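You operate a simulated robot arm through the tools that you are given. There is no shell and no other tool. Be economical: measure what you need, move in short steps, check, and stop when the job is done.

The job below is to be done with a simulated robot arm. You get a single attempt, and the scene is never put back.

TASK
Open the yellow-handled container and lift its basket out on to the bench.
Fine: lid on the black stand; the other container stays shut.
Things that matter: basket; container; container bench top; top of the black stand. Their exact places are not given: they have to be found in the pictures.

The check looks at the end state, three seconds after you hand in, the way a careful person would. Anything else that was tipped, shoved, dropped, spilled or broken makes it a failure. Lids that push on must go on centred and level and be pressed home; caps that screw on are set level and turned clockwise until they are tight.

THE ROBOT
A 7-joint arm with a two-finger parallel gripper on a trunk, on a base that drives. Base frame: it is fixed to the floor where the robot stands at the start and does not move with it; the origin is under the middle of the robot, x ahead of it, y to its left, z up; the surface under the hand at the start is at about z = 880. Units: mm, rad, N and s.
With the tool pointing down near the work surface it reaches from about 480 to 920 mm from the robot's upright axis, wherever it stands. Its first joint turns from -2.007 to 2.007 rad. Places, roughly: container bench top [600, 400, 900]; top of the black stand [600, -300, 900]. Payload 3.91 kg.
Tool frame: the origin (TCP) lies between the finger pads and is the grasp point; the fingertips stand 30 mm ahead of it; z points along the fingers, y is the line along which they close. The gripper opens to 110 mm. The fingers are 20 mm wide and 10 mm thick; the gripper's body (48 by 112 mm) begins 55 mm behind the TCP.
Orientation is that of the tool frame in the base frame, as a unit quaternion [w, x, y, z]. With the fingers straight down and closing along the base's y, the tool's x points along the base's -x, its y along +y and its z along -z.

THE INTERFACE
- The arm moves only by the tool apply_moves. Its argument "increments" is a list of rows, each a list of 7 numbers: the turn, a rotation vector about the tool's x, y, z in degrees, then the shift along the tool's x, y, z in mm, then the finger opening in mm, from 0 to 110. In form: [[wx, wy, wz, tx, ty, tz, gripper], ...]. A call has 1 to 10 rows; each row is the pose to reach, as a shift and turn from the pose commanded when the call began, along the tool's axes at that moment. Each row takes 0.2 s and may step no farther than 50 mm and 0.15 rad from the row before; otherwise, or with a gripper value out of range, the whole call is refused. A pose out of reach is approached as far as the arm can. The call stops where the force on the tool passes 40 N (or 10 N more than at its start, if that is more) or the arm is blocked; 0.2 s more then pass. The fingers move at their own pace (about 153 mm/s each) and stop on an object; they squeeze with about 32 N. The grip force told is the motor's: it shows also when the fingers shut on nothing. Time passes only in rows, and 0.2 s behind the last, so rows that repeat a pose let the fingers close. It gives the time, the measured TCP pose, the force on the tool (base axes), the opening and the grip force at its end, in the units of the frame above (readings bear some noise), with the torque about the TCP (base axes, N m) and any sound that the robot's microphone picked up.
- Cameras (640 x 400 px; columns grow to the right, rows downward): "scene" is now at [225.3, 231.9, 1448.9]; the picture's right is [0.23, -0.97, 0.00], its down [-0.60, -0.14, -0.79] and it looks along [0.77, 0.18, -0.61] (base axes); focal length 214 px, centre (320, 200). "wrist" rides on the gripper at [72, 17, -103] in the tool frame; the picture's right is [-0.23, 0.97, 0.00], its down [-0.76, -0.18, -0.62] and it looks along [-0.61, -0.14, 0.78] (tool axes); focal length 222 px, centre (320, 200).
- capture(camera): a new picture of that camera. The clock stands still meanwhile.
- move_column(by): slides the trunk up (or, below 0, down) by that many mm; the arm and the scene camera ride with it, the base frame stays. It gives what a move gives, with no picture.
- drive_base(legs): drives the robot by 1 to 6 legs, each [ahead, left, turn to the left] in mm, mm and rad, along the robot's own axes; the way and the turn of a leg run together, so that a leg with both is an arc; at most 1500 mm and 3.142 rad a leg. The arm and the cameras ride along, it lands a little off, and it stops where it bumps. It gives what a move gives.
- pan_tilt(pan, tilt): turns the head with the scene camera to pan (to the left, within 1.396 rad either way) and tilt (down, from -0.506 to 1.204), counted from straight ahead of the robot. It gives what a move gives.
- pixel_to_xyz(camera, pixels): for up to 12 pixels [column, row] of the newest picture of that camera ("zoom" is the newest enlarged one), the place [x, y, z] in the base frame of the surface seen there, good to about 3 mm, but the place of the scene camera against the robot may be out by one fixed shift of up to 18 mm in any direction. The clock stands still meanwhile.
- close_up(camera, box): a new picture of the part [left, top, right, bottom] of that camera's present view, enlarged. The clock stands still meanwhile.
- sign_off(): hands the job in; it is judged then, once.

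Work in short steps. Measure before you move; look again where a grasp or a placing could have gone wrong, and mend it. You have 80 turns and 68 pictures in all, those below and enlarged ones among them. Open the gripper and draw the arm clear of the work before you hand the job in, unless the task says otherwise; then end with one line.

The tools are called after "Emit:" as name(argument=value, ...) on one line, values as JSON. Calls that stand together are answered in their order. apply_moves: Moves the arm, as the interface text tells. Its arguments: {"type":"object","properties":{"increments":{"type":"array","items":{"type":"array","items":{"type":"number"}}}},"required":["increments"]} The other tools are called the same way: move_column (by) slides the trunk up or down; drive_base (legs) drives the base; pan_tilt (pan, tilt) turns the head that bears the scene camera; capture (camera) takes a picture; pixel_to_xyz (camera, pixels) gives the place of the surface under pixels of a picture; close_up (camera, box) takes an enlarged picture of a part of a camera's view; sign_off () hands the job in.

At the start:

```text
time_s: 0.0
ee_pos: [427.0, 355.6, 1317.2]
tool_rot: [0.0, 0.001, 1.0, 0.0]
wrist_force: [0.5, 0.2, 0.1]
moment: [0.01, 0.0, 0.0]
grip_width: 110.0
grasp_force: 0.1
trunk travel left (down, up): [-775.0, 215.0]
robot x, y, heading: [1.0, -0.8, -0.001]
head pan, tilt: [0.229, 0.66]
```

scene: 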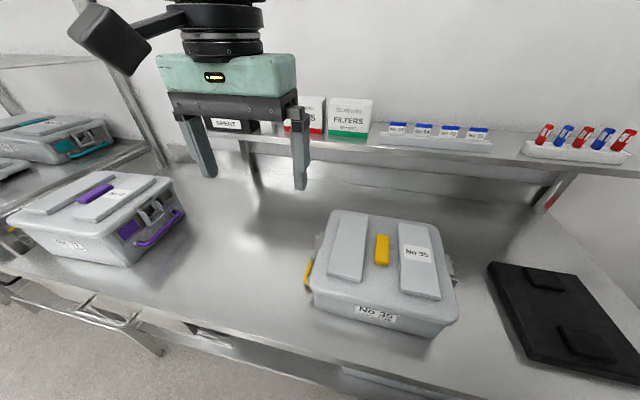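
wrist: 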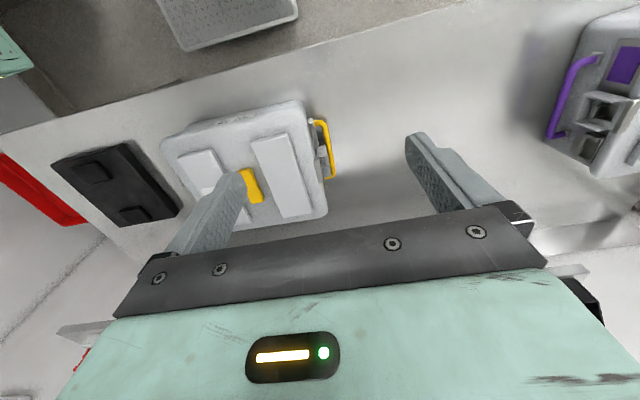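

The yellow container sits around (380,270) in the scene picture. I'll enlarge it to see its handles, latches and lid.

Emit:
close_up(camera="scene", box=[280, 190, 480, 350])

Emit:
close_up(camera="wrist", box=[140, 80, 360, 240])

Emit:
pixel_to_xyz(camera="scene", pixels=[[383, 236], [381, 262], [331, 212], [445, 222], [456, 318], [312, 290], [308, 275], [453, 270], [300, 330], [500, 270], [560, 320], [240, 240]])

```text
2.50 times, centred on (380, 270) of scene
```

zoom: 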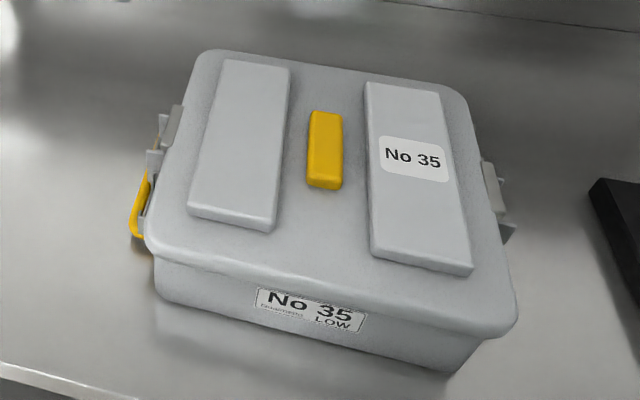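

```text
2.50 times, centred on (250, 160) of wrist
```

zoom: 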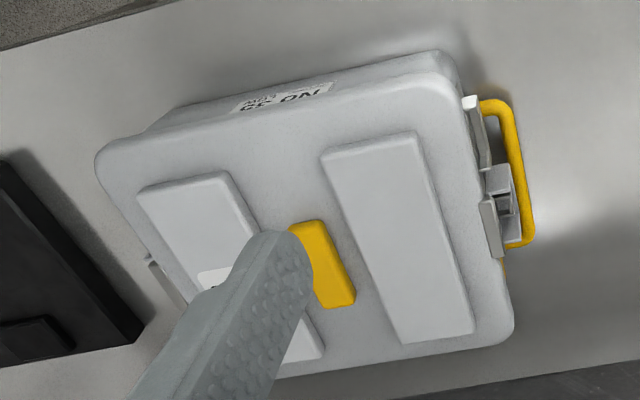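

```text
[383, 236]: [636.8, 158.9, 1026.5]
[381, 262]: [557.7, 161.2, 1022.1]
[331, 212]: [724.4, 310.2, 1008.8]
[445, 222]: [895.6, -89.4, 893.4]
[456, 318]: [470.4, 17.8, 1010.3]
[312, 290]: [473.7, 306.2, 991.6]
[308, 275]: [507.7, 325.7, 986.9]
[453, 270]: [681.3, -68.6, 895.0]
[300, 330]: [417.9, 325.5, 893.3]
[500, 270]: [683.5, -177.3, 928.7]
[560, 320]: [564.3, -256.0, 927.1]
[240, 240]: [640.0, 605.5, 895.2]
```

The clamps seem to be on the two ends (y≈+320 and y≈0). I'll turn the hand and move it off the left end, so that the wrist camera looks at that side.

Emit:
apply_moves(increments=[[0, 0, 8, -13, 18, 17, 110], [0, 0, 16, -26, 36, 34, 110], [0, 0, 24, -39, 54, 51, 110], [0, 0, 32, -52, 72, 68, 110], [0, 0, 40, -65, 90, 85, 110], [0, 0, 48, -78, 108, 102, 110], [0, 0, 56, -91, 126, 119, 110], [0, 0, 64, -104, 144, 136, 110], [0, 0, 72, -117, 162, 153, 110], [0, 0, 80, -130, 180, 170, 110]])

Emit:
capture(camera="wrist")

Emit:
capture(camera="scene")

```text
time_s: 2.2
ee_pos: [533.4, 507.0, 1142.0]
tool_rot: [-0.001, 0.644, 0.765, -0.001]
wrist_force: [0.8, 1.1, 0.5]
moment: [-0.03, 0.03, 0.03]
grip_width: 110.0
grasp_force: 0.1
out of reach, approached as far as the arm can: row 9, 10
trunk travel left (down, up): [-775.0, 215.0]
robot x, y, heading: [2.0, 0.8, -0.003]
head pan, tilt: [0.229, 0.66]
```

```text
63 pictures are left
```

wrist: 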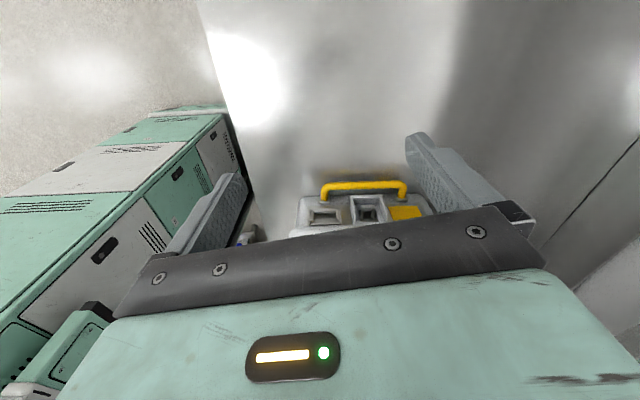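

```text
62 pictures are left
```

scene: 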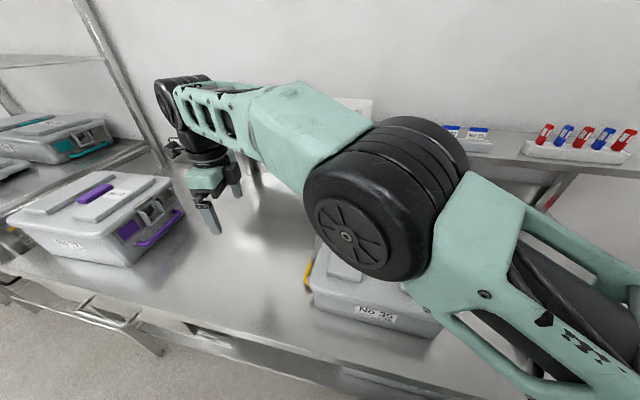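

The left end with its handle shows at (360,205), partly behind the gripper body. I'll zoom on it.

Emit:
close_up(camera="wrist", box=[260, 160, 460, 285])

Emit:
close_up(camera="scene", box=[100, 170, 200, 270])

Emit:
pixel_to_xyz(camera="wrist", pixels=[[363, 187], [325, 193], [402, 190], [323, 216], [365, 212], [405, 212], [365, 200], [350, 207], [380, 205], [323, 208]])

```text
3.20 times, centred on (360, 222) of wrist
```

zoom: 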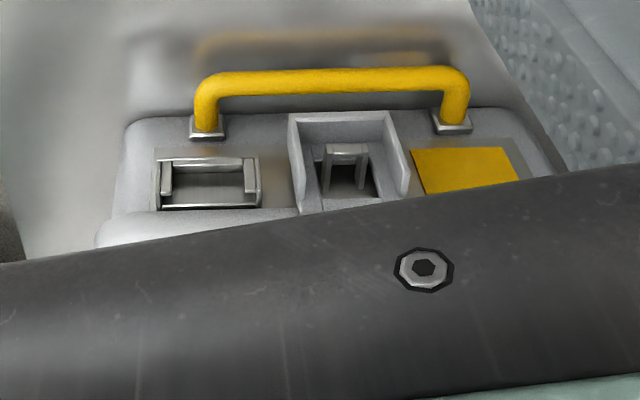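

```text
4.00 times, centred on (150, 220) of scene
```

zoom: 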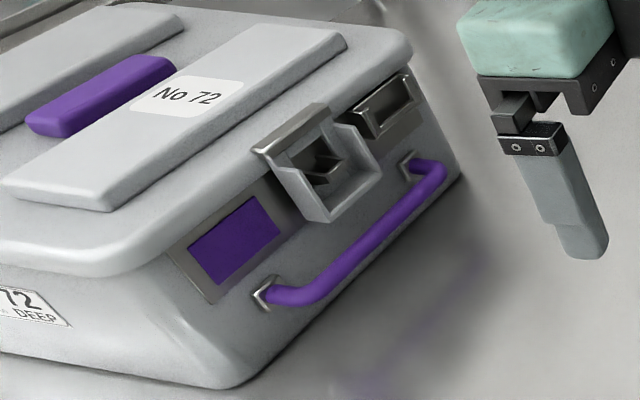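

```text
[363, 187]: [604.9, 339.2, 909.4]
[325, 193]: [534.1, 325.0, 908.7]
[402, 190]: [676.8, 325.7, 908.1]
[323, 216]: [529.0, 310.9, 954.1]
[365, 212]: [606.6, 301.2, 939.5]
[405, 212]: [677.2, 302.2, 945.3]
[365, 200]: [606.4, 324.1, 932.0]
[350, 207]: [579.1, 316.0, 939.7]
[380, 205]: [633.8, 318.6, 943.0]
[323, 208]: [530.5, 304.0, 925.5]
```

The latch is around (605,310,940), a square frame over a hook, but I'm seeing it from above. I'll tilt the hand so the camera looks at it more level, which should show how it's hinged.

Emit:
apply_moves(increments=[[0, -8, 0, -8, 0, 12, 110], [0, -16, 0, -16, 0, 24, 110], [0, -24, 0, -24, 0, 36, 110], [0, -32, 0, -32, 0, 48, 110], [0, -40, 0, -40, 0, 60, 110]])

Emit:
capture(camera="wrist")

```text
time_s: 3.4
ee_pos: [518.0, 412.8, 1075.2]
tool_rot: [0.248, 0.608, 0.726, -0.204]
wrist_force: [0.0, -0.5, -0.1]
moment: [-0.03, -0.03, 0.0]
grip_width: 110.1
grasp_force: 0.1
out of reach, approached as far as the arm can: row 1, 2, 3, 4, 5
trunk travel left (down, up): [-775.0, 215.0]
robot x, y, heading: [2.0, 0.3, 0.002]
head pan, tilt: [0.229, 0.66]
```

```text
59 pictures are left
```

wrist: 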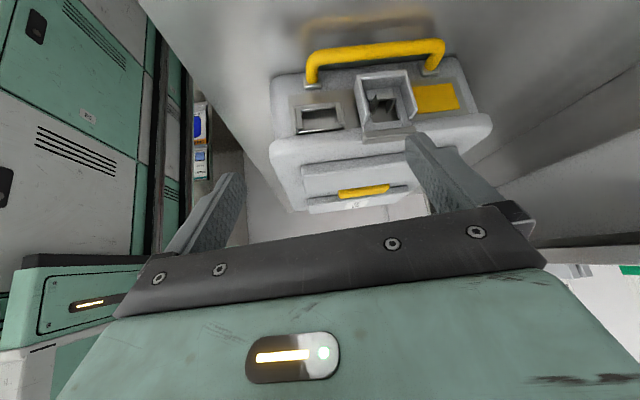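

Now the whole end is in view. I'll zoom in on the latch at (385,100).

Emit:
close_up(camera="wrist", box=[320, 40, 448, 160])

Emit:
pixel_to_xyz(camera="wrist", pixels=[[358, 79], [408, 73], [362, 130], [412, 125], [385, 77], [388, 133], [380, 103], [388, 138], [360, 100], [412, 98], [388, 127], [340, 145]])

```text
3.33 times, centred on (384, 100) of wrist
```

zoom: 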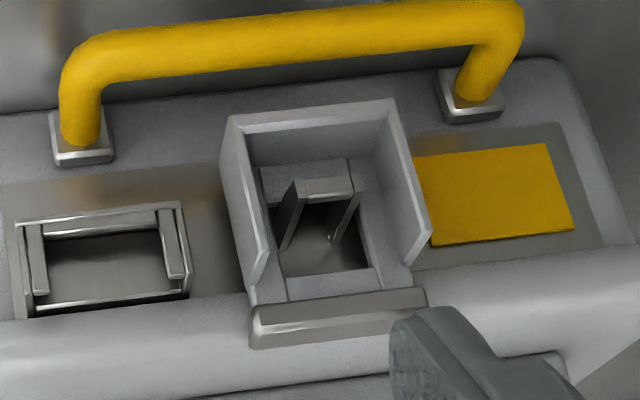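

```text
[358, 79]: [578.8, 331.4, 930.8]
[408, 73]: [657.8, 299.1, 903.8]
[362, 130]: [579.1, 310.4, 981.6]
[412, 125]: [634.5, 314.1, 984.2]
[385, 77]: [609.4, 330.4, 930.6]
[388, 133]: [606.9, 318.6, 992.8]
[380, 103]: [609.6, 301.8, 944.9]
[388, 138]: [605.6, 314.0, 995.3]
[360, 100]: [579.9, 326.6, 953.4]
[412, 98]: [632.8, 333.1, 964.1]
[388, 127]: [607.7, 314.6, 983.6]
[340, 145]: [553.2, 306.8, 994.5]
```

The latch is a flap hung from a bar on the lid rim (z≈990). Its side flanges run x≈579 to 634, and its lower lip is at (606,331,930) over a downward hook, so it should swing out and up. I'll bring the open fingers in front of it, closing along x, tilted about 45°.

Emit:
apply_moves(increments=[[1, -1, 1.3, 1.6, 13.4, 15.2, 85], [2, -2, 2.6, 3.2, 26.8, 30.4, 85], [3, -3, 4, 4.8, 40.2, 45.6, 85], [4, -4, 5.3, 6.4, 53.6, 60.8, 85], [5, -5, 6.6, 8, 67, 76, 85], [6, -6, 7.9, 9.5, 80.4, 91.5, 85]])

Emit:
capture(camera="wrist")

```text
time_s: 4.8
ee_pos: [584.3, 351.8, 1019.5]
tool_rot: [0.28, 0.644, 0.662, -0.261]
wrist_force: [-0.1, -0.2, -0.3]
moment: [0.01, 0.01, 0.0]
grip_width: 84.7
grasp_force: 0.0
out of reach, approached as far as the arm can: row 2, 3, 4, 5, 6
trunk travel left (down, up): [-775.0, 215.0]
robot x, y, heading: [-1.1, -0.0, -0.001]
head pan, tilt: [0.229, 0.66]
```

```text
57 pictures are left
```

wrist: 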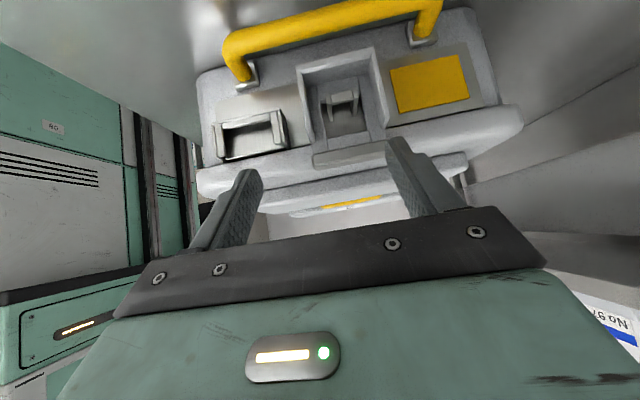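

The pose fell about 40 mm short, so the wrist is at its reach limit here; driving left would help. First I'll measure the latch from this view, and the purple container for clearance.

Emit:
pixel_to_xyz(camera="wrist", pixels=[[298, 67], [372, 48], [304, 69], [335, 58], [316, 160], [382, 142], [348, 155], [340, 97], [320, 15], [308, 130], [380, 115], [340, 125]])

Emit:
pixel_to_xyz(camera="scene", pixels=[[180, 218], [165, 182], [120, 180], [142, 245], [170, 185], [127, 130], [40, 300]])

Emit:
close_up(camera="wrist", box=[270, 30, 410, 180])

```text
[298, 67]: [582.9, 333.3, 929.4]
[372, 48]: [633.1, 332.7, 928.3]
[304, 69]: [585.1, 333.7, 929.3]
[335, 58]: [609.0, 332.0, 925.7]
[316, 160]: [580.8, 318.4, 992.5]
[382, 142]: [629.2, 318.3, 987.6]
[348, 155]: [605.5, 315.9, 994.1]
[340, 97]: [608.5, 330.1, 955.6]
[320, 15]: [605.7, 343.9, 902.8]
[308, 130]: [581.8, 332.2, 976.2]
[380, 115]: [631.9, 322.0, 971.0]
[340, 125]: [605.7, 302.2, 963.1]
```

```text
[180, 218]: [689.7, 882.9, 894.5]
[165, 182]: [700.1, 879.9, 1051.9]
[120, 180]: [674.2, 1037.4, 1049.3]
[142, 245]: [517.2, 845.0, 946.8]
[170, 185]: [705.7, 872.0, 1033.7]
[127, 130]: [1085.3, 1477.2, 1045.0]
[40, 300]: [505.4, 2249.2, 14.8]
```

```text
2.67 times, centred on (340, 105) of wrist
```

zoom: 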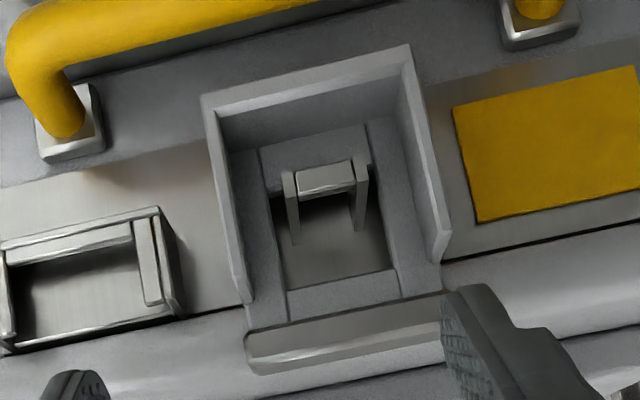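

The flap spans x 581–633, its flanges reach y≈332, the lip is at z≈929 and the hinge bar is near (607,316,992). Moving left takes the hand away from the box, so I drive 250 mm left for reach.

Emit:
drive_base(legs=[[0, 250, 0]])

```text
time_s: 6.6
ee_pos: [581.8, 603.5, 1019.8]
tool_rot: [0.28, 0.644, 0.663, -0.261]
wrist_force: [-0.4, -0.2, -1.2]
moment: [0.02, 0.0, 0.05]
grip_width: 85.3
grasp_force: 0.1
trunk travel left (down, up): [-775.0, 215.0]
robot x, y, heading: [-1.5, 250.7, 0.003]
head pan, tilt: [0.229, 0.66]
```

Now I approach to a pre-grasp about (607,400,997), then I'll check for any offset.

Emit:
apply_moves(increments=[[0, 0, 0, -25.6, 3.6, 32.1, 85], [0, 0, 0, -51.2, 7.2, 64.2, 85], [0, 0, 0, -76.8, 10.8, 96.3, 85], [0, 0, 0, -102.2, 14.4, 128.4, 85], [0, 0, 0, -127.8, 17.8, 160.6, 85]])

```text
time_s: 7.8
ee_pos: [605.3, 399.4, 997.4]
tool_rot: [0.279, 0.643, 0.664, -0.26]
wrist_force: [-0.8, 0.7, 1.0]
moment: [-0.01, 0.0, -0.01]
grip_width: 85.0
grasp_force: 0.2
trunk travel left (down, up): [-775.0, 215.0]
robot x, y, heading: [1.6, 248.9, 0.005]
head pan, tilt: [0.229, 0.66]
```

Pose is accurate now. I'll go in to (607,332,956) with the fingers either side of the flap and look before closing.

Emit:
apply_moves(increments=[[0, 0, 0, -9, -0.5, 38.5, 85], [0, 0, 0, -18.5, -1, 77, 85]])

Emit:
capture(camera="wrist")

```text
time_s: 8.4
ee_pos: [609.1, 331.8, 954.3]
tool_rot: [0.279, 0.644, 0.663, -0.26]
wrist_force: [-0.4, 4.0, 3.4]
moment: [-0.06, 0.11, -0.18]
grip_width: 84.8
grasp_force: 0.0
trunk travel left (down, up): [-775.0, 215.0]
robot x, y, heading: [0.7, 248.3, 0.005]
head pan, tilt: [0.229, 0.66]
```

```text
55 pictures are left
```

wrist: 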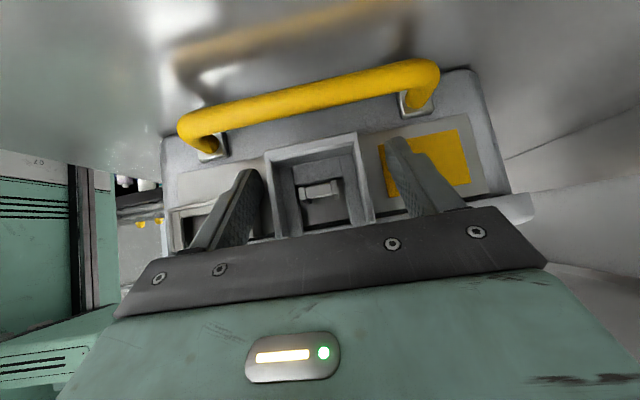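

The fingers straddle the flap (270–370 px) with a light touch. I back off 3 mm and close on the flanges.

Emit:
apply_moves(increments=[[0, 0, 0, 0, -1.5, -4, 70], [0, 0, 0, 0, -1.5, -4, 52], [0, 0, 0, 0, -1.5, -4, 40], [0, 0, 0, 0, -1.5, -4, 40]])

Emit:
close_up(camera="wrist", box=[150, 60, 510, 260])

```text
time_s: 9.4
ee_pos: [607.8, 333.6, 957.1]
tool_rot: [0.28, 0.644, 0.663, -0.261]
wrist_force: [-0.9, -1.1, -0.1]
moment: [0.14, -0.06, -0.26]
grip_width: 55.4
grasp_force: 31.8
trunk travel left (down, up): [-775.0, 215.0]
robot x, y, heading: [2.7, 250.1, -0.002]
head pan, tilt: [0.229, 0.66]
```

```text
1.78 times, centred on (330, 160) of wrist
```

zoom: 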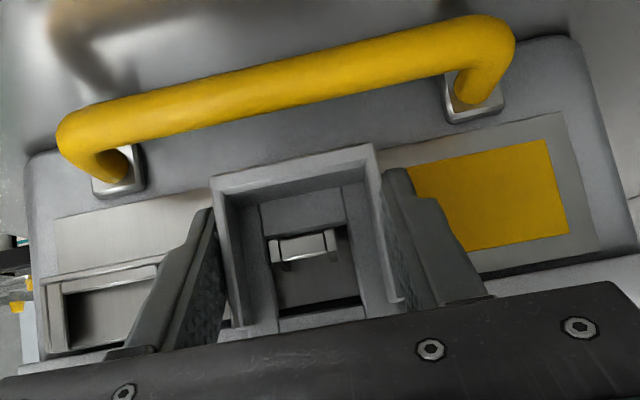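

It's pinched at 55 mm with no side load. I'll swing the flap out and up about the hinge at (y 314, z 988), 24° first.

Emit:
apply_moves(increments=[[0, 4, 0, 0.4, 0, -2.5, 40], [0, 8, 0, 0.8, 0, -5, 40], [0, 12, 0, 0.9, 0, -7.6, 40], [0, 16, 0, 0.85, 0, -10.2, 40], [0, 20, 0, 0.5, 0, -12.8, 40], [0, 24, 0, 0.14, 0, -15.3, 40]])

Emit:
capture(camera="wrist")

```text
time_s: 10.8
ee_pos: [607.6, 346.9, 968.0]
tool_rot: [0.135, 0.684, 0.707, -0.119]
wrist_force: [1.9, 2.2, 9.4]
moment: [-0.38, 0.08, -0.47]
grip_width: 55.1
grasp_force: 31.7
trunk travel left (down, up): [-775.0, 215.0]
robot x, y, heading: [3.2, 247.3, 0.007]
head pan, tilt: [0.229, 0.66]
```

```text
53 pictures are left
```

wrist: 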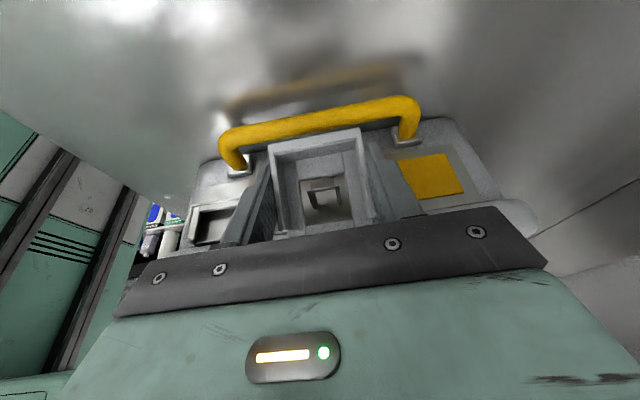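

The flap seems to be swinging (its lip is now at 315,140). I'll check by measurement.

Emit:
pixel_to_xyz(camera="wrist", pixels=[[272, 144], [358, 131], [315, 138], [315, 172], [324, 190], [295, 200]])

Emit:
close_up(camera="wrist", box=[230, 90, 430, 250])

```text
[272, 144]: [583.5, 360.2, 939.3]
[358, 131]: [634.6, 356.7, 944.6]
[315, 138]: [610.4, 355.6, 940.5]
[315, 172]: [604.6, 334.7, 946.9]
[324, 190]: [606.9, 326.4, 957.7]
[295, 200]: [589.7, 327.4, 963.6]
```

```text
2.50 times, centred on (330, 170) of wrist
```

zoom: 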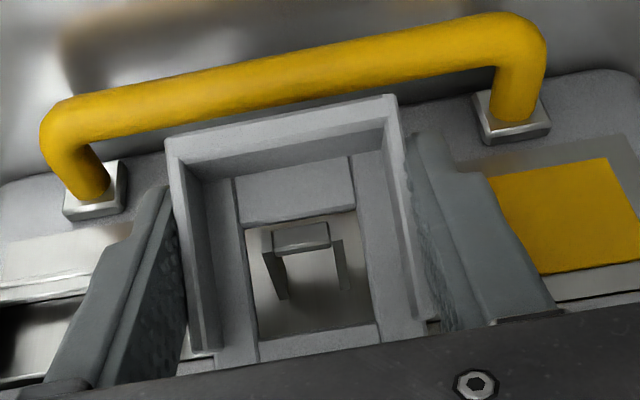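

The flap follows and has cleared the hook. I'll keep turning through another 48°.

Emit:
apply_moves(increments=[[0, 8, 0, 0.6, 0, -5.3, 40], [0, 16, 0, 0.4, 0, -10.7, 40], [0, 24, 0, -0.5, 0, -16, 40], [0, 32, 0, -2.1, 0, -21.1, 40], [0, 40, 0, -4.4, 0, -25.9, 40], [0, 48, 0, -7.4, 0, -30.4, 40]])

Emit:
capture(camera="wrist")

```text
time_s: 12.2
ee_pos: [604.8, 349.7, 1000.6]
tool_rot: [-0.164, 0.674, 0.7, 0.168]
wrist_force: [2.9, -0.5, 0.0]
moment: [0.02, 0.48, -0.29]
grip_width: 55.2
grasp_force: 31.7
trunk travel left (down, up): [-775.0, 215.0]
robot x, y, heading: [-3.1, 246.6, 0.001]
head pan, tilt: [0.229, 0.66]
```

```text
51 pictures are left
```

wrist: 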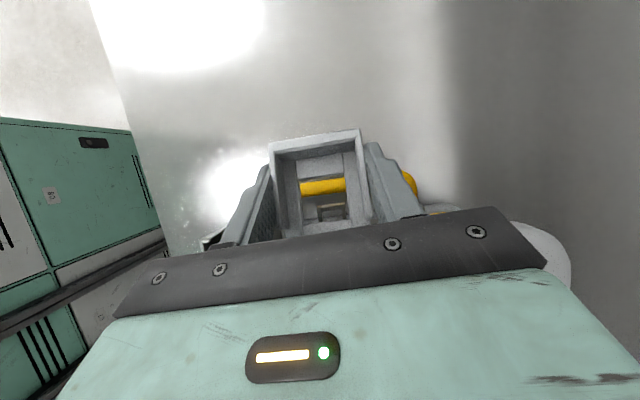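

The flap is about 72° up. I'll turn it another 20° with less tool rotation, so the body keeps clear of the lid.

Emit:
apply_moves(increments=[[0, 4, 0, -1.5, 0, -3.5, 40], [0, 8, 0, -3.2, 0, -7, 40], [0, 11, 0, -6, 0, -10.3, 40], [0, 14, 0, -8.8, 0, -13.2, 40], [0, 16, 0, -11.8, 0, -15.8, 40]])

Emit:
capture(camera="wrist")

```text
time_s: 13.4
ee_pos: [607.5, 332.6, 1007.8]
tool_rot: [-0.26, 0.644, 0.671, 0.26]
wrist_force: [-1.4, 6.8, 8.1]
moment: [-0.16, 0.45, -0.29]
grip_width: 51.7
grasp_force: 31.9
trunk travel left (down, up): [-775.0, 215.0]
robot x, y, heading: [1.7, 247.4, -0.001]
head pan, tilt: [0.229, 0.66]
```

```text
50 pictures are left
```

wrist: 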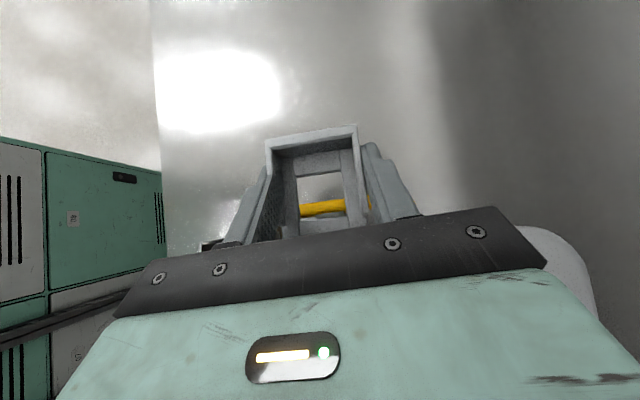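

The grip width dropped to 51.7, so the fingers now hold nearer the flap's edges. I'll open and see whether the flap stays up.

Emit:
apply_moves(increments=[[0, 0, 0, 0, 0, 0, 60], [0, 0, 0, 0, 0, 0, 85], [0, 0, 0, 0, 0, 0, 85], [0, 0, 0, 0, 0, 0, 85]])

Emit:
capture(camera="wrist")

```text
time_s: 14.4
ee_pos: [607.5, 331.8, 1008.3]
tool_rot: [-0.26, 0.643, 0.672, 0.26]
wrist_force: [-0.9, -0.3, 1.4]
moment: [-0.01, -0.02, -0.01]
grip_width: 85.1
grasp_force: 0.1
trunk travel left (down, up): [-775.0, 215.0]
robot x, y, heading: [-0.3, 248.2, 0.006]
head pan, tilt: [0.229, 0.66]
```

```text
49 pictures are left
```

wrist: 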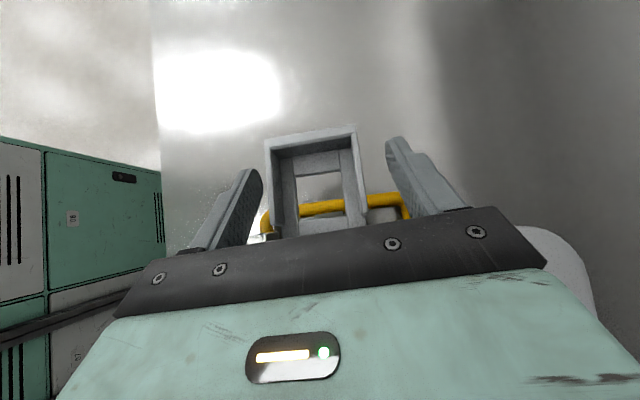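

The flap stays open without support. I'll back out along the tool and raise, then look at the scene.

Emit:
apply_moves(increments=[[0, 0, 0, 0, 0, -40, 85], [0, 0, 0, 0, 0, -80, 85], [0, 0, 0, 20, 0, -120, 85], [0, -8, 0, 50, 0, -150, 110], [0, -16, 0, 80, 0, -180, 110], [0, -24, 0, 100, 0, -200, 110], [0, -32, 0, 110, 0, -210, 110], [0, -40, 0, 120, 0, -220, 110], [0, -45, 0, 130, 0, -230, 110]])

Emit:
capture(camera="wrist")

Emit:
capture(camera="scene")

```text
time_s: 16.4
ee_pos: [606.4, 271.0, 1265.6]
tool_rot: [0.018, 0.695, 0.719, -0.006]
wrist_force: [0.1, -0.3, -0.1]
moment: [-0.01, 0.02, 0.02]
grip_width: 110.2
grasp_force: 0.0
trunk travel left (down, up): [-775.0, 215.0]
robot x, y, heading: [-2.1, 250.0, 0.003]
head pan, tilt: [0.229, 0.66]
```

```text
48 pictures are left
```

wrist: 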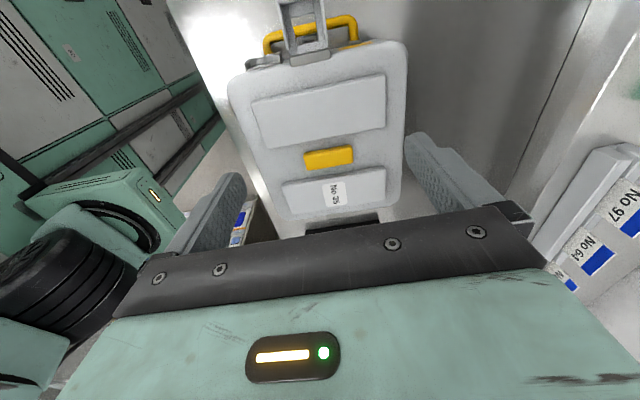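

```text
47 pictures are left
```

scene: 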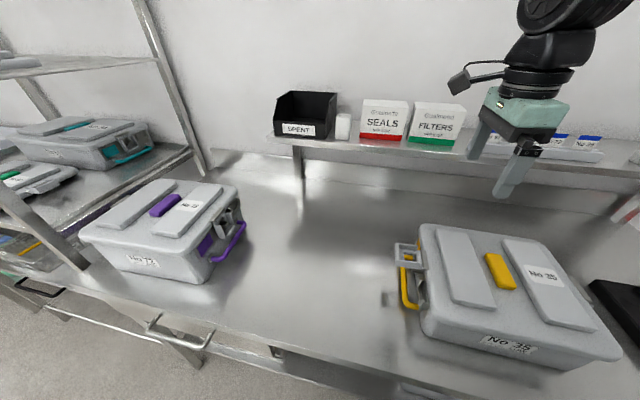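

The left flap stands out open. I'll measure the lid handle, rim and stand precisely through the wrist camera.

Emit:
pixel_to_xyz(camera="wrist", pixels=[[307, 160], [350, 156], [328, 152], [329, 166], [328, 158], [235, 85], [400, 50], [395, 200], [275, 215], [330, 177], [320, 220], [310, 190]])

Emit:
close_up(camera="wrist", box=[230, 130, 430, 250])

```text
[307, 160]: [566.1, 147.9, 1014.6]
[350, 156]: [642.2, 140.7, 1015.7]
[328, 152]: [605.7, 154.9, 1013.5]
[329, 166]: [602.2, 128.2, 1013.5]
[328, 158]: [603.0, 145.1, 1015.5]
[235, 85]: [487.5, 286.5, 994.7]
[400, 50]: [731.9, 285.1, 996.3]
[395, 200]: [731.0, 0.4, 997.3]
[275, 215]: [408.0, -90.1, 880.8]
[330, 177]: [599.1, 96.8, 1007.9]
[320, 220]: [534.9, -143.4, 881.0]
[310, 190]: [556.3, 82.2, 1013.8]
```

```text
3.20 times, centred on (330, 190) of wrist
```

zoom: 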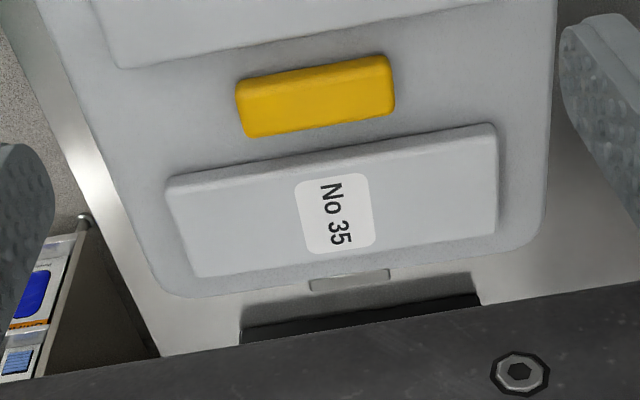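

Handle centre ≈ (604,142), top z≈1015, and the right-hand clamp bar is expected near y≈−32. I'll turn the hand back through 180° so the camera faces the right end, then drive right.

Emit:
apply_moves(increments=[[0, 0, -8, 0, 0, 0, 110], [0, 0, -16, 0, 0, 0, 110], [0, 0, -24, 0, 0, 0, 110], [0, 0, -32, 0, 0, 0, 110], [0, 0, -40, 0, 0, 0, 110], [0, 0, -48, 0, 0, 0, 110], [0, 0, -56, 0, 0, 0, 110], [0, 0, -64, 0, 0, 0, 110], [0, 0, -72, 0, 0, 0, 110], [0, 0, -80, 0, 0, 0, 110]])

Emit:
drive_base(legs=[[0, -260, 0]])

Emit:
apply_moves(increments=[[0, 0, -8, 0, -15, 0, 110], [0, 0, -16, 0, -30, 0, 110], [0, 0, -24, 0, -45, 0, 110], [0, 0, -32, 0, -60, 0, 110], [0, 0, -40, 0, -75, 0, 110], [0, 0, -48, 0, -90, 0, 110], [0, 0, -56, 0, -105, 10, 110], [0, 0, -64, 0, -120, 20, 110], [0, 0, -72, 0, -135, 40, 110], [0, 0, -80, 0, -150, 60, 110]])

Emit:
capture(camera="wrist")

```text
time_s: 18.6
ee_pos: [605.6, 269.8, 1266.0]
tool_rot: [0.009, 0.068, 0.998, -0.016]
wrist_force: [-0.2, 0.8, -1.1]
moment: [-0.02, 0.0, 0.01]
grip_width: 110.1
grasp_force: 0.0
trunk travel left (down, up): [-775.0, 215.0]
robot x, y, heading: [-0.6, 248.2, -0.0]
head pan, tilt: [0.229, 0.66]
```

```text
time_s: 20.5
ee_pos: [607.1, 12.3, 1265.3]
tool_rot: [0.01, 0.067, 0.998, -0.016]
wrist_force: [0.1, 0.1, 0.0]
moment: [-0.03, -0.01, 0.01]
grip_width: 110.0
grasp_force: 0.1
trunk travel left (down, up): [-775.0, 215.0]
robot x, y, heading: [-0.3, -13.3, 0.006]
head pan, tilt: [0.229, 0.66]
```

```text
time_s: 22.7
ee_pos: [586.1, -140.0, 1209.4]
tool_rot: [-0.003, -0.59, 0.807, -0.019]
wrist_force: [-0.2, 0.3, 0.4]
moment: [0.0, 0.01, -0.04]
grip_width: 110.2
grasp_force: 0.0
trunk travel left (down, up): [-775.0, 215.0]
robot x, y, heading: [-1.0, -14.1, 0.01]
head pan, tilt: [0.229, 0.66]
```

```text
45 pictures are left
```

wrist: 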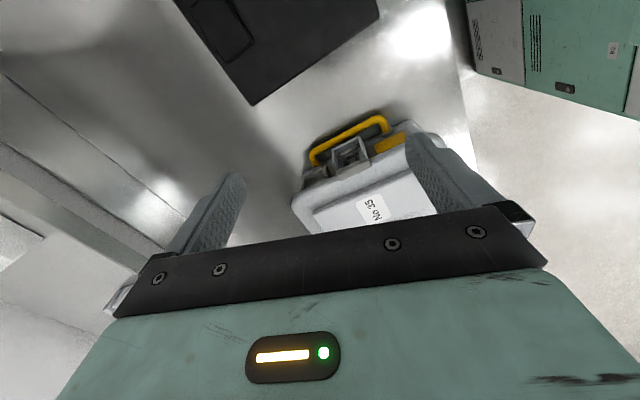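

The right end shows a matching closed clamp at (350,150). I'll finish the yaw and come lower, then tilt.

Emit:
apply_moves(increments=[[0, 0, -6, -10, -1, 45, 110], [0, 0, -12, -20, -3, 90, 110], [0, 0, -18, -34, -5, 130, 110]])

Emit:
apply_moves(increments=[[0, -7.5, 0, 0, 0, 10, 85], [0, -15, 0, 0, 0, 20, 85], [0, -22.5, 0, 0, 0, 30, 85], [0, -30, 0, 0, 0, 36, 85], [0, -37.5, 0, 0, 0, 40, 85], [0, -45, 0, 0, 0, 44, 85]])

Emit:
capture(camera="wrist")

```text
time_s: 23.5
ee_pos: [603.3, -114.0, 1077.7]
tool_rot: [0.006, 0.71, -0.704, 0.016]
wrist_force: [-0.2, 0.2, -0.4]
moment: [0.02, -0.03, 0.0]
grip_width: 109.7
grasp_force: 0.1
trunk travel left (down, up): [-775.0, 215.0]
robot x, y, heading: [3.6, -12.5, 0.006]
head pan, tilt: [0.229, 0.66]
```

```text
time_s: 24.9
ee_pos: [605.6, -114.2, 1034.3]
tool_rot: [-0.265, 0.661, -0.653, -0.256]
wrist_force: [0.1, 0.3, 0.2]
moment: [-0.04, -0.02, 0.01]
grip_width: 84.9
grasp_force: 0.0
trunk travel left (down, up): [-775.0, 215.0]
robot x, y, heading: [0.8, -10.0, 0.005]
head pan, tilt: [0.229, 0.66]
```

```text
44 pictures are left
```

wrist: 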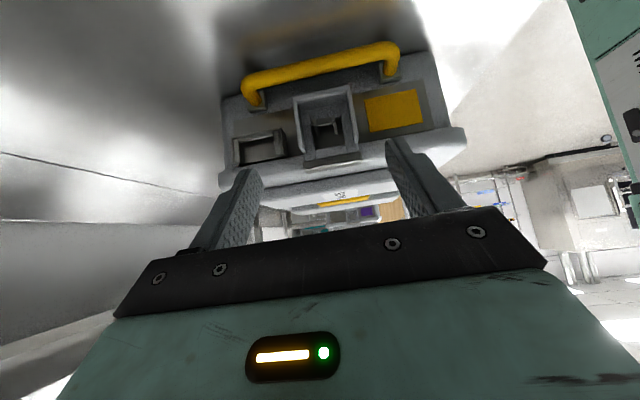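

The pose is good, with the flap at (325,120). I'll measure it.

Emit:
pixel_to_xyz(camera="wrist", pixels=[[294, 96], [352, 86], [322, 91], [306, 162], [360, 155], [333, 158], [303, 130], [356, 120], [320, 63], [330, 128]])

```text
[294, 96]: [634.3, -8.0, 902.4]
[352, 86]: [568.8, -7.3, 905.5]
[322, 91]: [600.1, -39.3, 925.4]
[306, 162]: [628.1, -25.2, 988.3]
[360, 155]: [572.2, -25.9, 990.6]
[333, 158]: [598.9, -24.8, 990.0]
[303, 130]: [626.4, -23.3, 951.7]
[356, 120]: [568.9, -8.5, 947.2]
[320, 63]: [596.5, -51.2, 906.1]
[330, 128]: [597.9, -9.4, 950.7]
```

The right flap has x 572–628, lip y≈−40 and hinge ≈ (600,−25,990). I move in to (600,−41,957).

Emit:
apply_moves(increments=[[0, 0, 0, 0, 3, 36, 82], [0, 0, 0, 0, 6.4, 72, 82], [0, 0, 0, -0.5, 6.4, 106, 82], [0, 0, 0, -0.5, 6.4, 106, 82]])

Emit:
capture(camera="wrist")

```text
time_s: 25.7
ee_pos: [602.7, -50.1, 969.0]
tool_rot: [-0.269, 0.662, -0.653, -0.252]
wrist_force: [1.4, -0.6, 0.4]
moment: [0.02, -0.02, 0.03]
grip_width: 82.0
grasp_force: 0.0
trunk travel left (down, up): [-775.0, 215.0]
robot x, y, heading: [1.6, -8.0, 0.006]
head pan, tilt: [0.229, 0.66]
stopped in row 3: the force on the tool passed its limit at 60 N (the readings are from after the stop); the commanded pose is now the measured one
```

```text
43 pictures are left
```

wrist: 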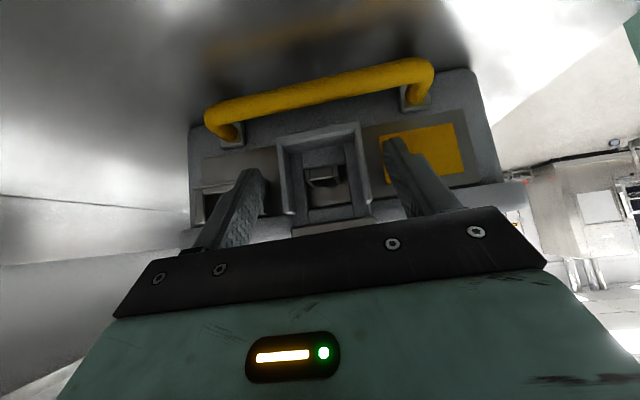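

I touched something, likely the card holder beside the left finger. I'll measure whether anything moved.

Emit:
pixel_to_xyz(camera="wrist", pixels=[[278, 137], [360, 123], [318, 131], [284, 212], [365, 200], [232, 190], [320, 90], [205, 200]])

Emit:
close_up(camera="wrist", box=[180, 100, 480, 260])

```text
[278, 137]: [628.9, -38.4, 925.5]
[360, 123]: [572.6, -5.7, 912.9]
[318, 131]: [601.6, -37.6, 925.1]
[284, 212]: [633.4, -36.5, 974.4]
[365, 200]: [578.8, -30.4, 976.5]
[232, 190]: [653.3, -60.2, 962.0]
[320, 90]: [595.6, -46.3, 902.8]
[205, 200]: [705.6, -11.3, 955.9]
```

```text
2.13 times, centred on (330, 180) of wrist
```

zoom: 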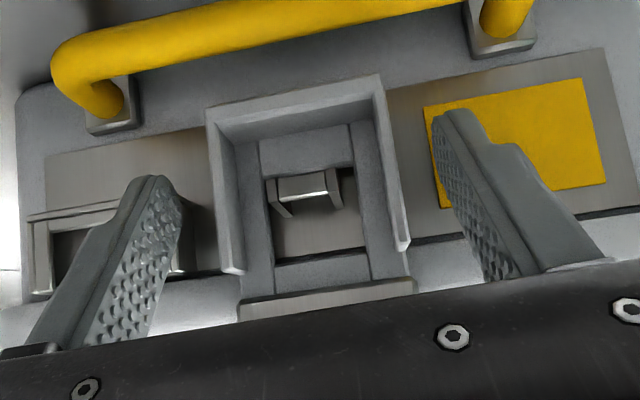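

Nothing moved noticeably; the left finger lay over the card holder. I'll narrow to 66 mm first, then go 13 mm deeper and close.

Emit:
apply_moves(increments=[[0, 0, 0, 0, 0, -4, 66], [0, 0, 0, 0, 0, -4, 66], [0, 0, 0, 0.4, 0, 6, 66], [0, 0, 0, 0.8, 0, 13, 66], [0, 0, 0, 0.8, 0, 13, 66]])

```text
time_s: 26.9
ee_pos: [603.9, -42.0, 958.9]
tool_rot: [-0.268, 0.662, -0.653, -0.252]
wrist_force: [0.3, 0.3, 0.1]
moment: [-0.02, 0.01, 0.01]
grip_width: 65.8
grasp_force: 0.1
trunk travel left (down, up): [-775.0, 215.0]
robot x, y, heading: [-1.4, -13.9, 0.009]
head pan, tilt: [0.229, 0.66]
```

Clear. Now I close, then swing 24°.

Emit:
apply_moves(increments=[[0, 0, 0, 0, 0, 0, 50], [0, 0, 0, 0, 0, 0, 40], [0, 0, 0, 0, 0, 0, 40], [0, 4, 0, 0.4, 0, -2.5, 40], [0, 8, 0, 0.8, 0, -5, 40], [0, 12, 0, 0.9, 0, -7.6, 40], [0, 16, 0, 0.85, 0, -10.2, 40], [0, 20, 0, 0.5, 0, -12.8, 40], [0, 24, 0, 0.14, 0, -15.3, 40]])

Emit:
capture(camera="wrist")

```text
time_s: 28.9
ee_pos: [602.7, -51.9, 969.5]
tool_rot: [-0.126, 0.701, -0.694, -0.109]
wrist_force: [-1.3, 3.9, 18.1]
moment: [0.5, 0.13, 0.31]
grip_width: 54.8
grasp_force: 32.2
trunk travel left (down, up): [-775.0, 215.0]
robot x, y, heading: [0.7, -14.0, 0.011]
head pan, tilt: [0.229, 0.66]
```

```text
41 pictures are left
```

wrist: 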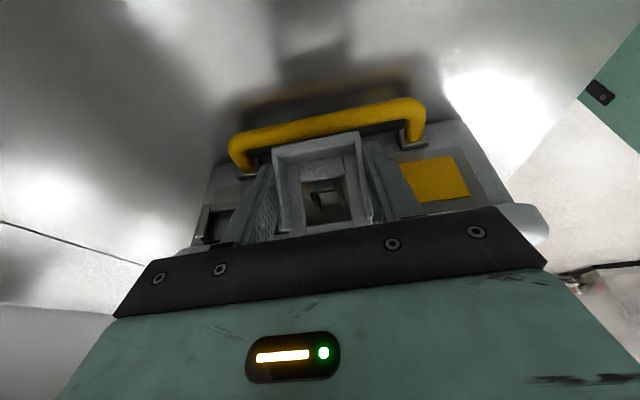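

The flap follows (its lip is past the hook), with some upward force of 18 N. I'll continue, lifting slightly more.

Emit:
apply_moves(increments=[[0, 4, 0, 0.0, 0, -3.5, 40], [0, 8, 0, 0.0, 0, -7, 40], [0, 16, 0, -0.2, 0, -12.5, 40], [0, 24, 0, -1.0, 0, -17.5, 40], [0, 32, 0, -2.6, 0, -22.5, 40], [0, 40, 0, -4.9, 0, -27, 40], [0, 48, 0, -7.9, 0, -31.4, 40]])

Emit:
capture(camera="wrist")

```text
time_s: 30.5
ee_pos: [602.3, -55.3, 1003.5]
tool_rot: [-0.167, -0.683, 0.686, -0.186]
wrist_force: [-2.2, -1.1, 10.3]
moment: [0.4, 0.27, 0.14]
grip_width: 54.7
grasp_force: 32.0
trunk travel left (down, up): [-775.0, 215.0]
robot x, y, heading: [1.5, -13.0, 0.006]
head pan, tilt: [0.229, 0.66]
```

```text
40 pictures are left
```

wrist: 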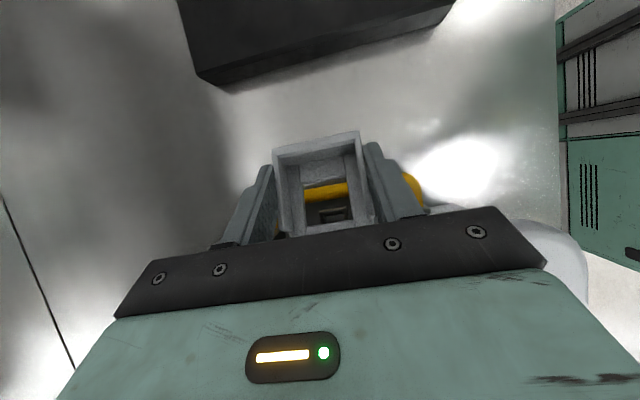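

Same as on the left. I'll give the last ~20°, then release.

Emit:
apply_moves(increments=[[0, 4, 0, -1.5, 0, -3.5, 40], [0, 8, 0, -3.2, 0, -7, 40], [0, 11, 0, -6, 0, -10.3, 40], [0, 14, 0, -8.8, 0, -13.2, 40], [0, 16, 0, -11.8, 0, -15.8, 40], [0, 16, 0, -11.8, 0, -15.8, 60], [0, 16, 0, -11.8, 0, -15.8, 85], [0, 16, 0, -11.8, 0, -15.8, 85]])

Emit:
capture(camera="wrist")

```text
time_s: 32.3
ee_pos: [602.0, -37.4, 1010.9]
tool_rot: [-0.261, -0.651, 0.656, -0.279]
wrist_force: [0.3, 0.0, -0.3]
moment: [-0.03, 0.03, 0.0]
grip_width: 85.1
grasp_force: 0.2
trunk travel left (down, up): [-775.0, 215.0]
robot x, y, heading: [1.0, -9.9, 0.003]
head pan, tilt: [0.229, 0.66]
```

```text
39 pictures are left
```

wrist: 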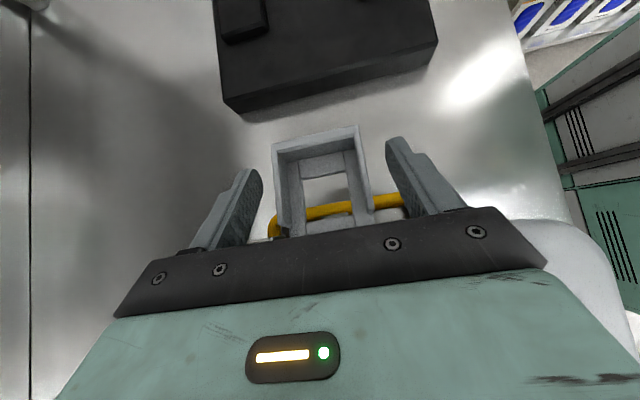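

The right flap stays open too. I back out and up, and level the hand above the lid.

Emit:
apply_moves(increments=[[0, 0, 0, 0, 0, -40, 85], [0, 0, 0, 0, 0, -80, 85], [0, 0, 0, 20, 0, -120, 85], [0, -8, 0, 45, 0, -150, 110], [0, -16, 0, 70, 0, -175, 110], [0, -24, 0, 90, 0, -190, 110], [0, -32, 0, 100, 0, -200, 110], [0, -40, 0, 110, 0, -210, 110], [0, -45, 0, 120, 0, -220, 110]])

Emit:
apply_moves(increments=[[0, 0, 8, 0, 0, 0, 110], [0, 0, 16, 0, 0, 0, 110], [0, 0, 24, 0, 0, 0, 110], [0, 0, 32, 0, 0, 0, 110], [0, 0, 40, 0, 0, 0, 110], [0, 0, 48, 0, 0, 0, 110], [0, 0, 56, 0, 0, 0, 110], [0, 0, 64, 0, 0, 0, 110], [0, 0, 72, 0, 0, 0, 110], [0, 0, 80, 0, 0, 0, 110]])

Emit:
capture(camera="wrist")

Emit:
capture(camera="scene")

```text
time_s: 34.3
ee_pos: [595.1, 33.7, 1251.4]
tool_rot: [-0.012, 0.708, -0.706, 0.008]
wrist_force: [-0.1, 0.1, -0.6]
moment: [0.0, 0.0, 0.01]
grip_width: 109.9
grasp_force: 0.0
trunk travel left (down, up): [-775.0, 215.0]
robot x, y, heading: [-3.3, -13.5, 0.008]
head pan, tilt: [0.229, 0.66]
```

```text
time_s: 36.5
ee_pos: [597.4, 31.9, 1250.1]
tool_rot: [0.013, -0.087, 0.996, 0.001]
wrist_force: [0.2, -0.1, -0.5]
moment: [0.01, 0.0, 0.0]
grip_width: 110.0
grasp_force: 0.1
trunk travel left (down, up): [-775.0, 215.0]
robot x, y, heading: [2.8, -13.3, -0.0]
head pan, tilt: [0.229, 0.66]
```

```text
38 pictures are left
```

wrist: 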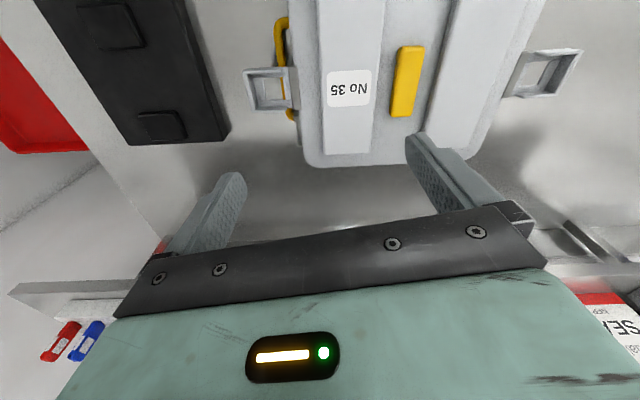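

```text
37 pictures are left
```

scene: 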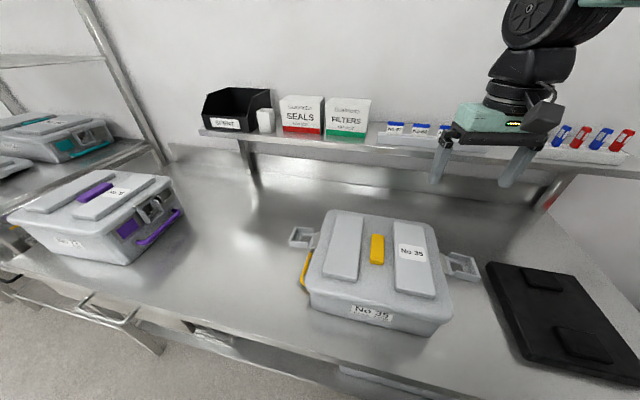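

Both clamps are open. Now I'll measure the lid handle and the stand.

Emit:
pixel_to_xyz(camera="wrist", pixels=[[407, 50], [402, 112], [393, 80], [420, 78], [406, 80], [406, 118], [380, 80], [160, 125], [115, 30], [205, 105], [135, 125], [430, 80]])

Emit:
pixel_to_xyz(camera="scene", pixels=[[376, 240], [378, 263], [489, 264], [555, 272], [640, 374], [530, 360], [543, 278], [585, 343], [560, 310], [590, 318], [375, 283], [640, 400]])

Emit:
close_up(camera="scene", box=[460, 230, 640, 400])

```text
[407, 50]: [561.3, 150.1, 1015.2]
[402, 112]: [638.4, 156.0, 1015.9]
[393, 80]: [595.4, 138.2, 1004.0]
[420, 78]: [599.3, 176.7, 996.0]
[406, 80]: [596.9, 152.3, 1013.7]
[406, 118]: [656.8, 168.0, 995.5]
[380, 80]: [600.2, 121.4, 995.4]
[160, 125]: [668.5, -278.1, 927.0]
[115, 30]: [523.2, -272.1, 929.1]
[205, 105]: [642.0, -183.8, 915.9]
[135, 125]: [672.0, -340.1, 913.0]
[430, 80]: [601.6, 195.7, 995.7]
```

```text
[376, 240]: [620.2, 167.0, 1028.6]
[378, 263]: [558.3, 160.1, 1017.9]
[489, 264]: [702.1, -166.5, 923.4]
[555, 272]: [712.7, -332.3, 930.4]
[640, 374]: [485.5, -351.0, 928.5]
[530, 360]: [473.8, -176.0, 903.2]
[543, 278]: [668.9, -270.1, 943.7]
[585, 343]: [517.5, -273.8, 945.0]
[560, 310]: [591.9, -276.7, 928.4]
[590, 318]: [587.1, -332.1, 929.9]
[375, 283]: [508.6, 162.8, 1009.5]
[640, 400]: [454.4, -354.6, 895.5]
```

```text
2.35 times, centred on (550, 315) of scene
```

zoom: 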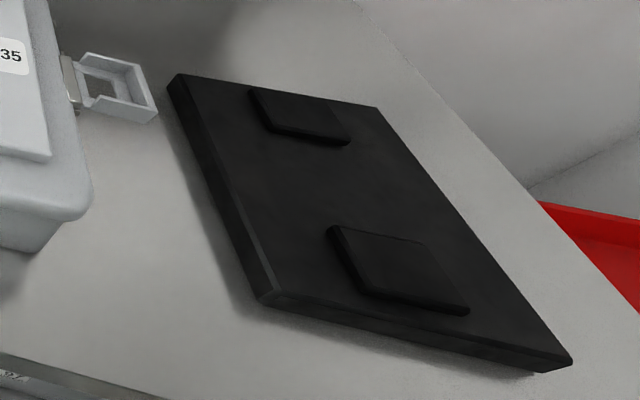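

Handle ≈ (600,150), top 1015 over lid surface 996. Stand pads are at (523,−272) and (668,−278), z≈928. I'll align the hand and hover over the handle for a finer look.

Emit:
apply_moves(increments=[[0, 0.4, 2.5, -5, 29, 32, 80], [0, 0.8, 5, -10, 58, 65, 60], [0, 1.2, 7.5, -15, 87, 98, 50], [0, 1.5, 10, -20, 115.7, 130, 50]])

Emit:
capture(camera="wrist")

```text
time_s: 37.5
ee_pos: [599.2, 149.2, 1120.3]
tool_rot: [0.0, 0.0, 1.0, 0.0]
wrist_force: [0.1, -0.4, 0.7]
moment: [0.0, -0.03, 0.01]
grip_width: 50.3
grasp_force: 0.1
trunk travel left (down, up): [-775.0, 215.0]
robot x, y, heading: [1.7, -11.5, 0.005]
head pan, tilt: [0.229, 0.66]
```

```text
35 pictures are left
```

wrist: 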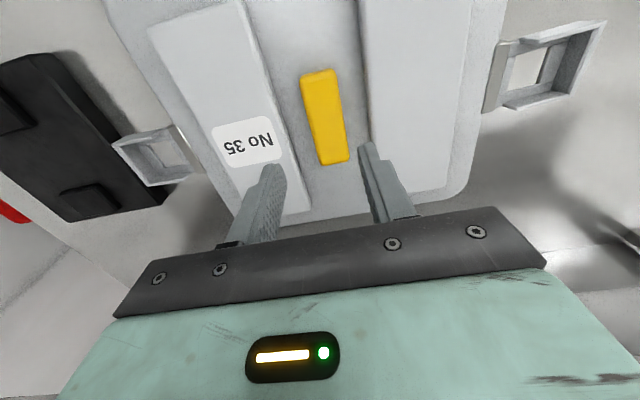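

Emit:
pixel_to_xyz(camera="wrist", pixels=[[306, 85], [333, 80], [312, 120], [340, 118], [325, 155], [346, 150], [323, 110], [290, 130], [365, 130], [15, 212], [70, 213], [120, 160]])

Emit:
close_up(camera="wrist", box=[240, 50, 440, 230])

```text
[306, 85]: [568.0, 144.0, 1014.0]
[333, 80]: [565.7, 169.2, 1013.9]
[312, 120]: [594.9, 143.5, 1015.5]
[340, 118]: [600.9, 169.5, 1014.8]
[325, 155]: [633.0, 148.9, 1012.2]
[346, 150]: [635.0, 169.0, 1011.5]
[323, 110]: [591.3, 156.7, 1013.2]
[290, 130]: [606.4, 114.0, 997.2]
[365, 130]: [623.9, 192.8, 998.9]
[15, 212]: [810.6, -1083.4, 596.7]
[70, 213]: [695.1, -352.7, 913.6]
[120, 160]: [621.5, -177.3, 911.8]
```

```text
2.22 times, centred on (340, 140) of wrist
```

zoom: 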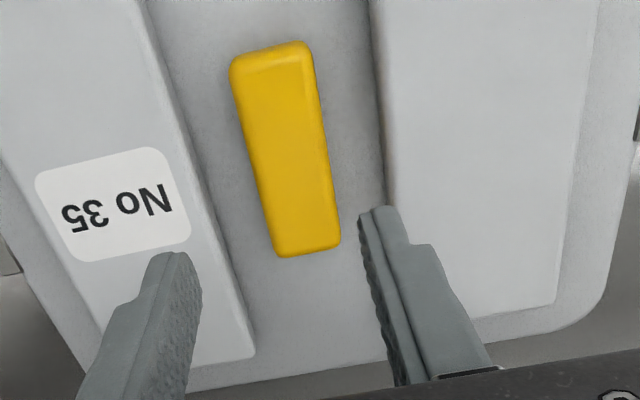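

The handle spans y 143–169.5, centred at (601,157). I'll shift over it, lower to z 1050 and check how it lines up between the fingers.

Emit:
apply_moves(increments=[[0, 0, 0, -1, 4, 35, 50], [0, 0, 0, -2, 7.5, 70, 50], [0, 0, 0, -2, 7.5, 70, 50]])

Emit:
capture(camera="wrist")

```text
time_s: 38.3
ee_pos: [600.7, 157.2, 1048.7]
tool_rot: [-0.001, -0.002, 1.0, 0.0]
wrist_force: [-0.3, -0.8, 0.1]
moment: [0.03, 0.02, -0.02]
grip_width: 49.9
grasp_force: 0.0
trunk travel left (down, up): [-775.0, 215.0]
robot x, y, heading: [4.6, -13.3, 0.005]
head pan, tilt: [0.229, 0.66]
```

```text
33 pictures are left
```

wrist: 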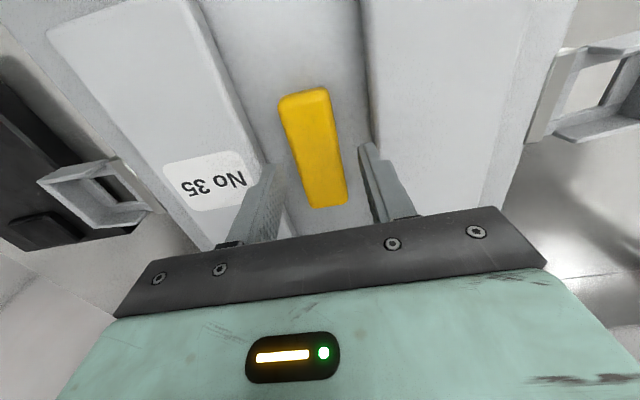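

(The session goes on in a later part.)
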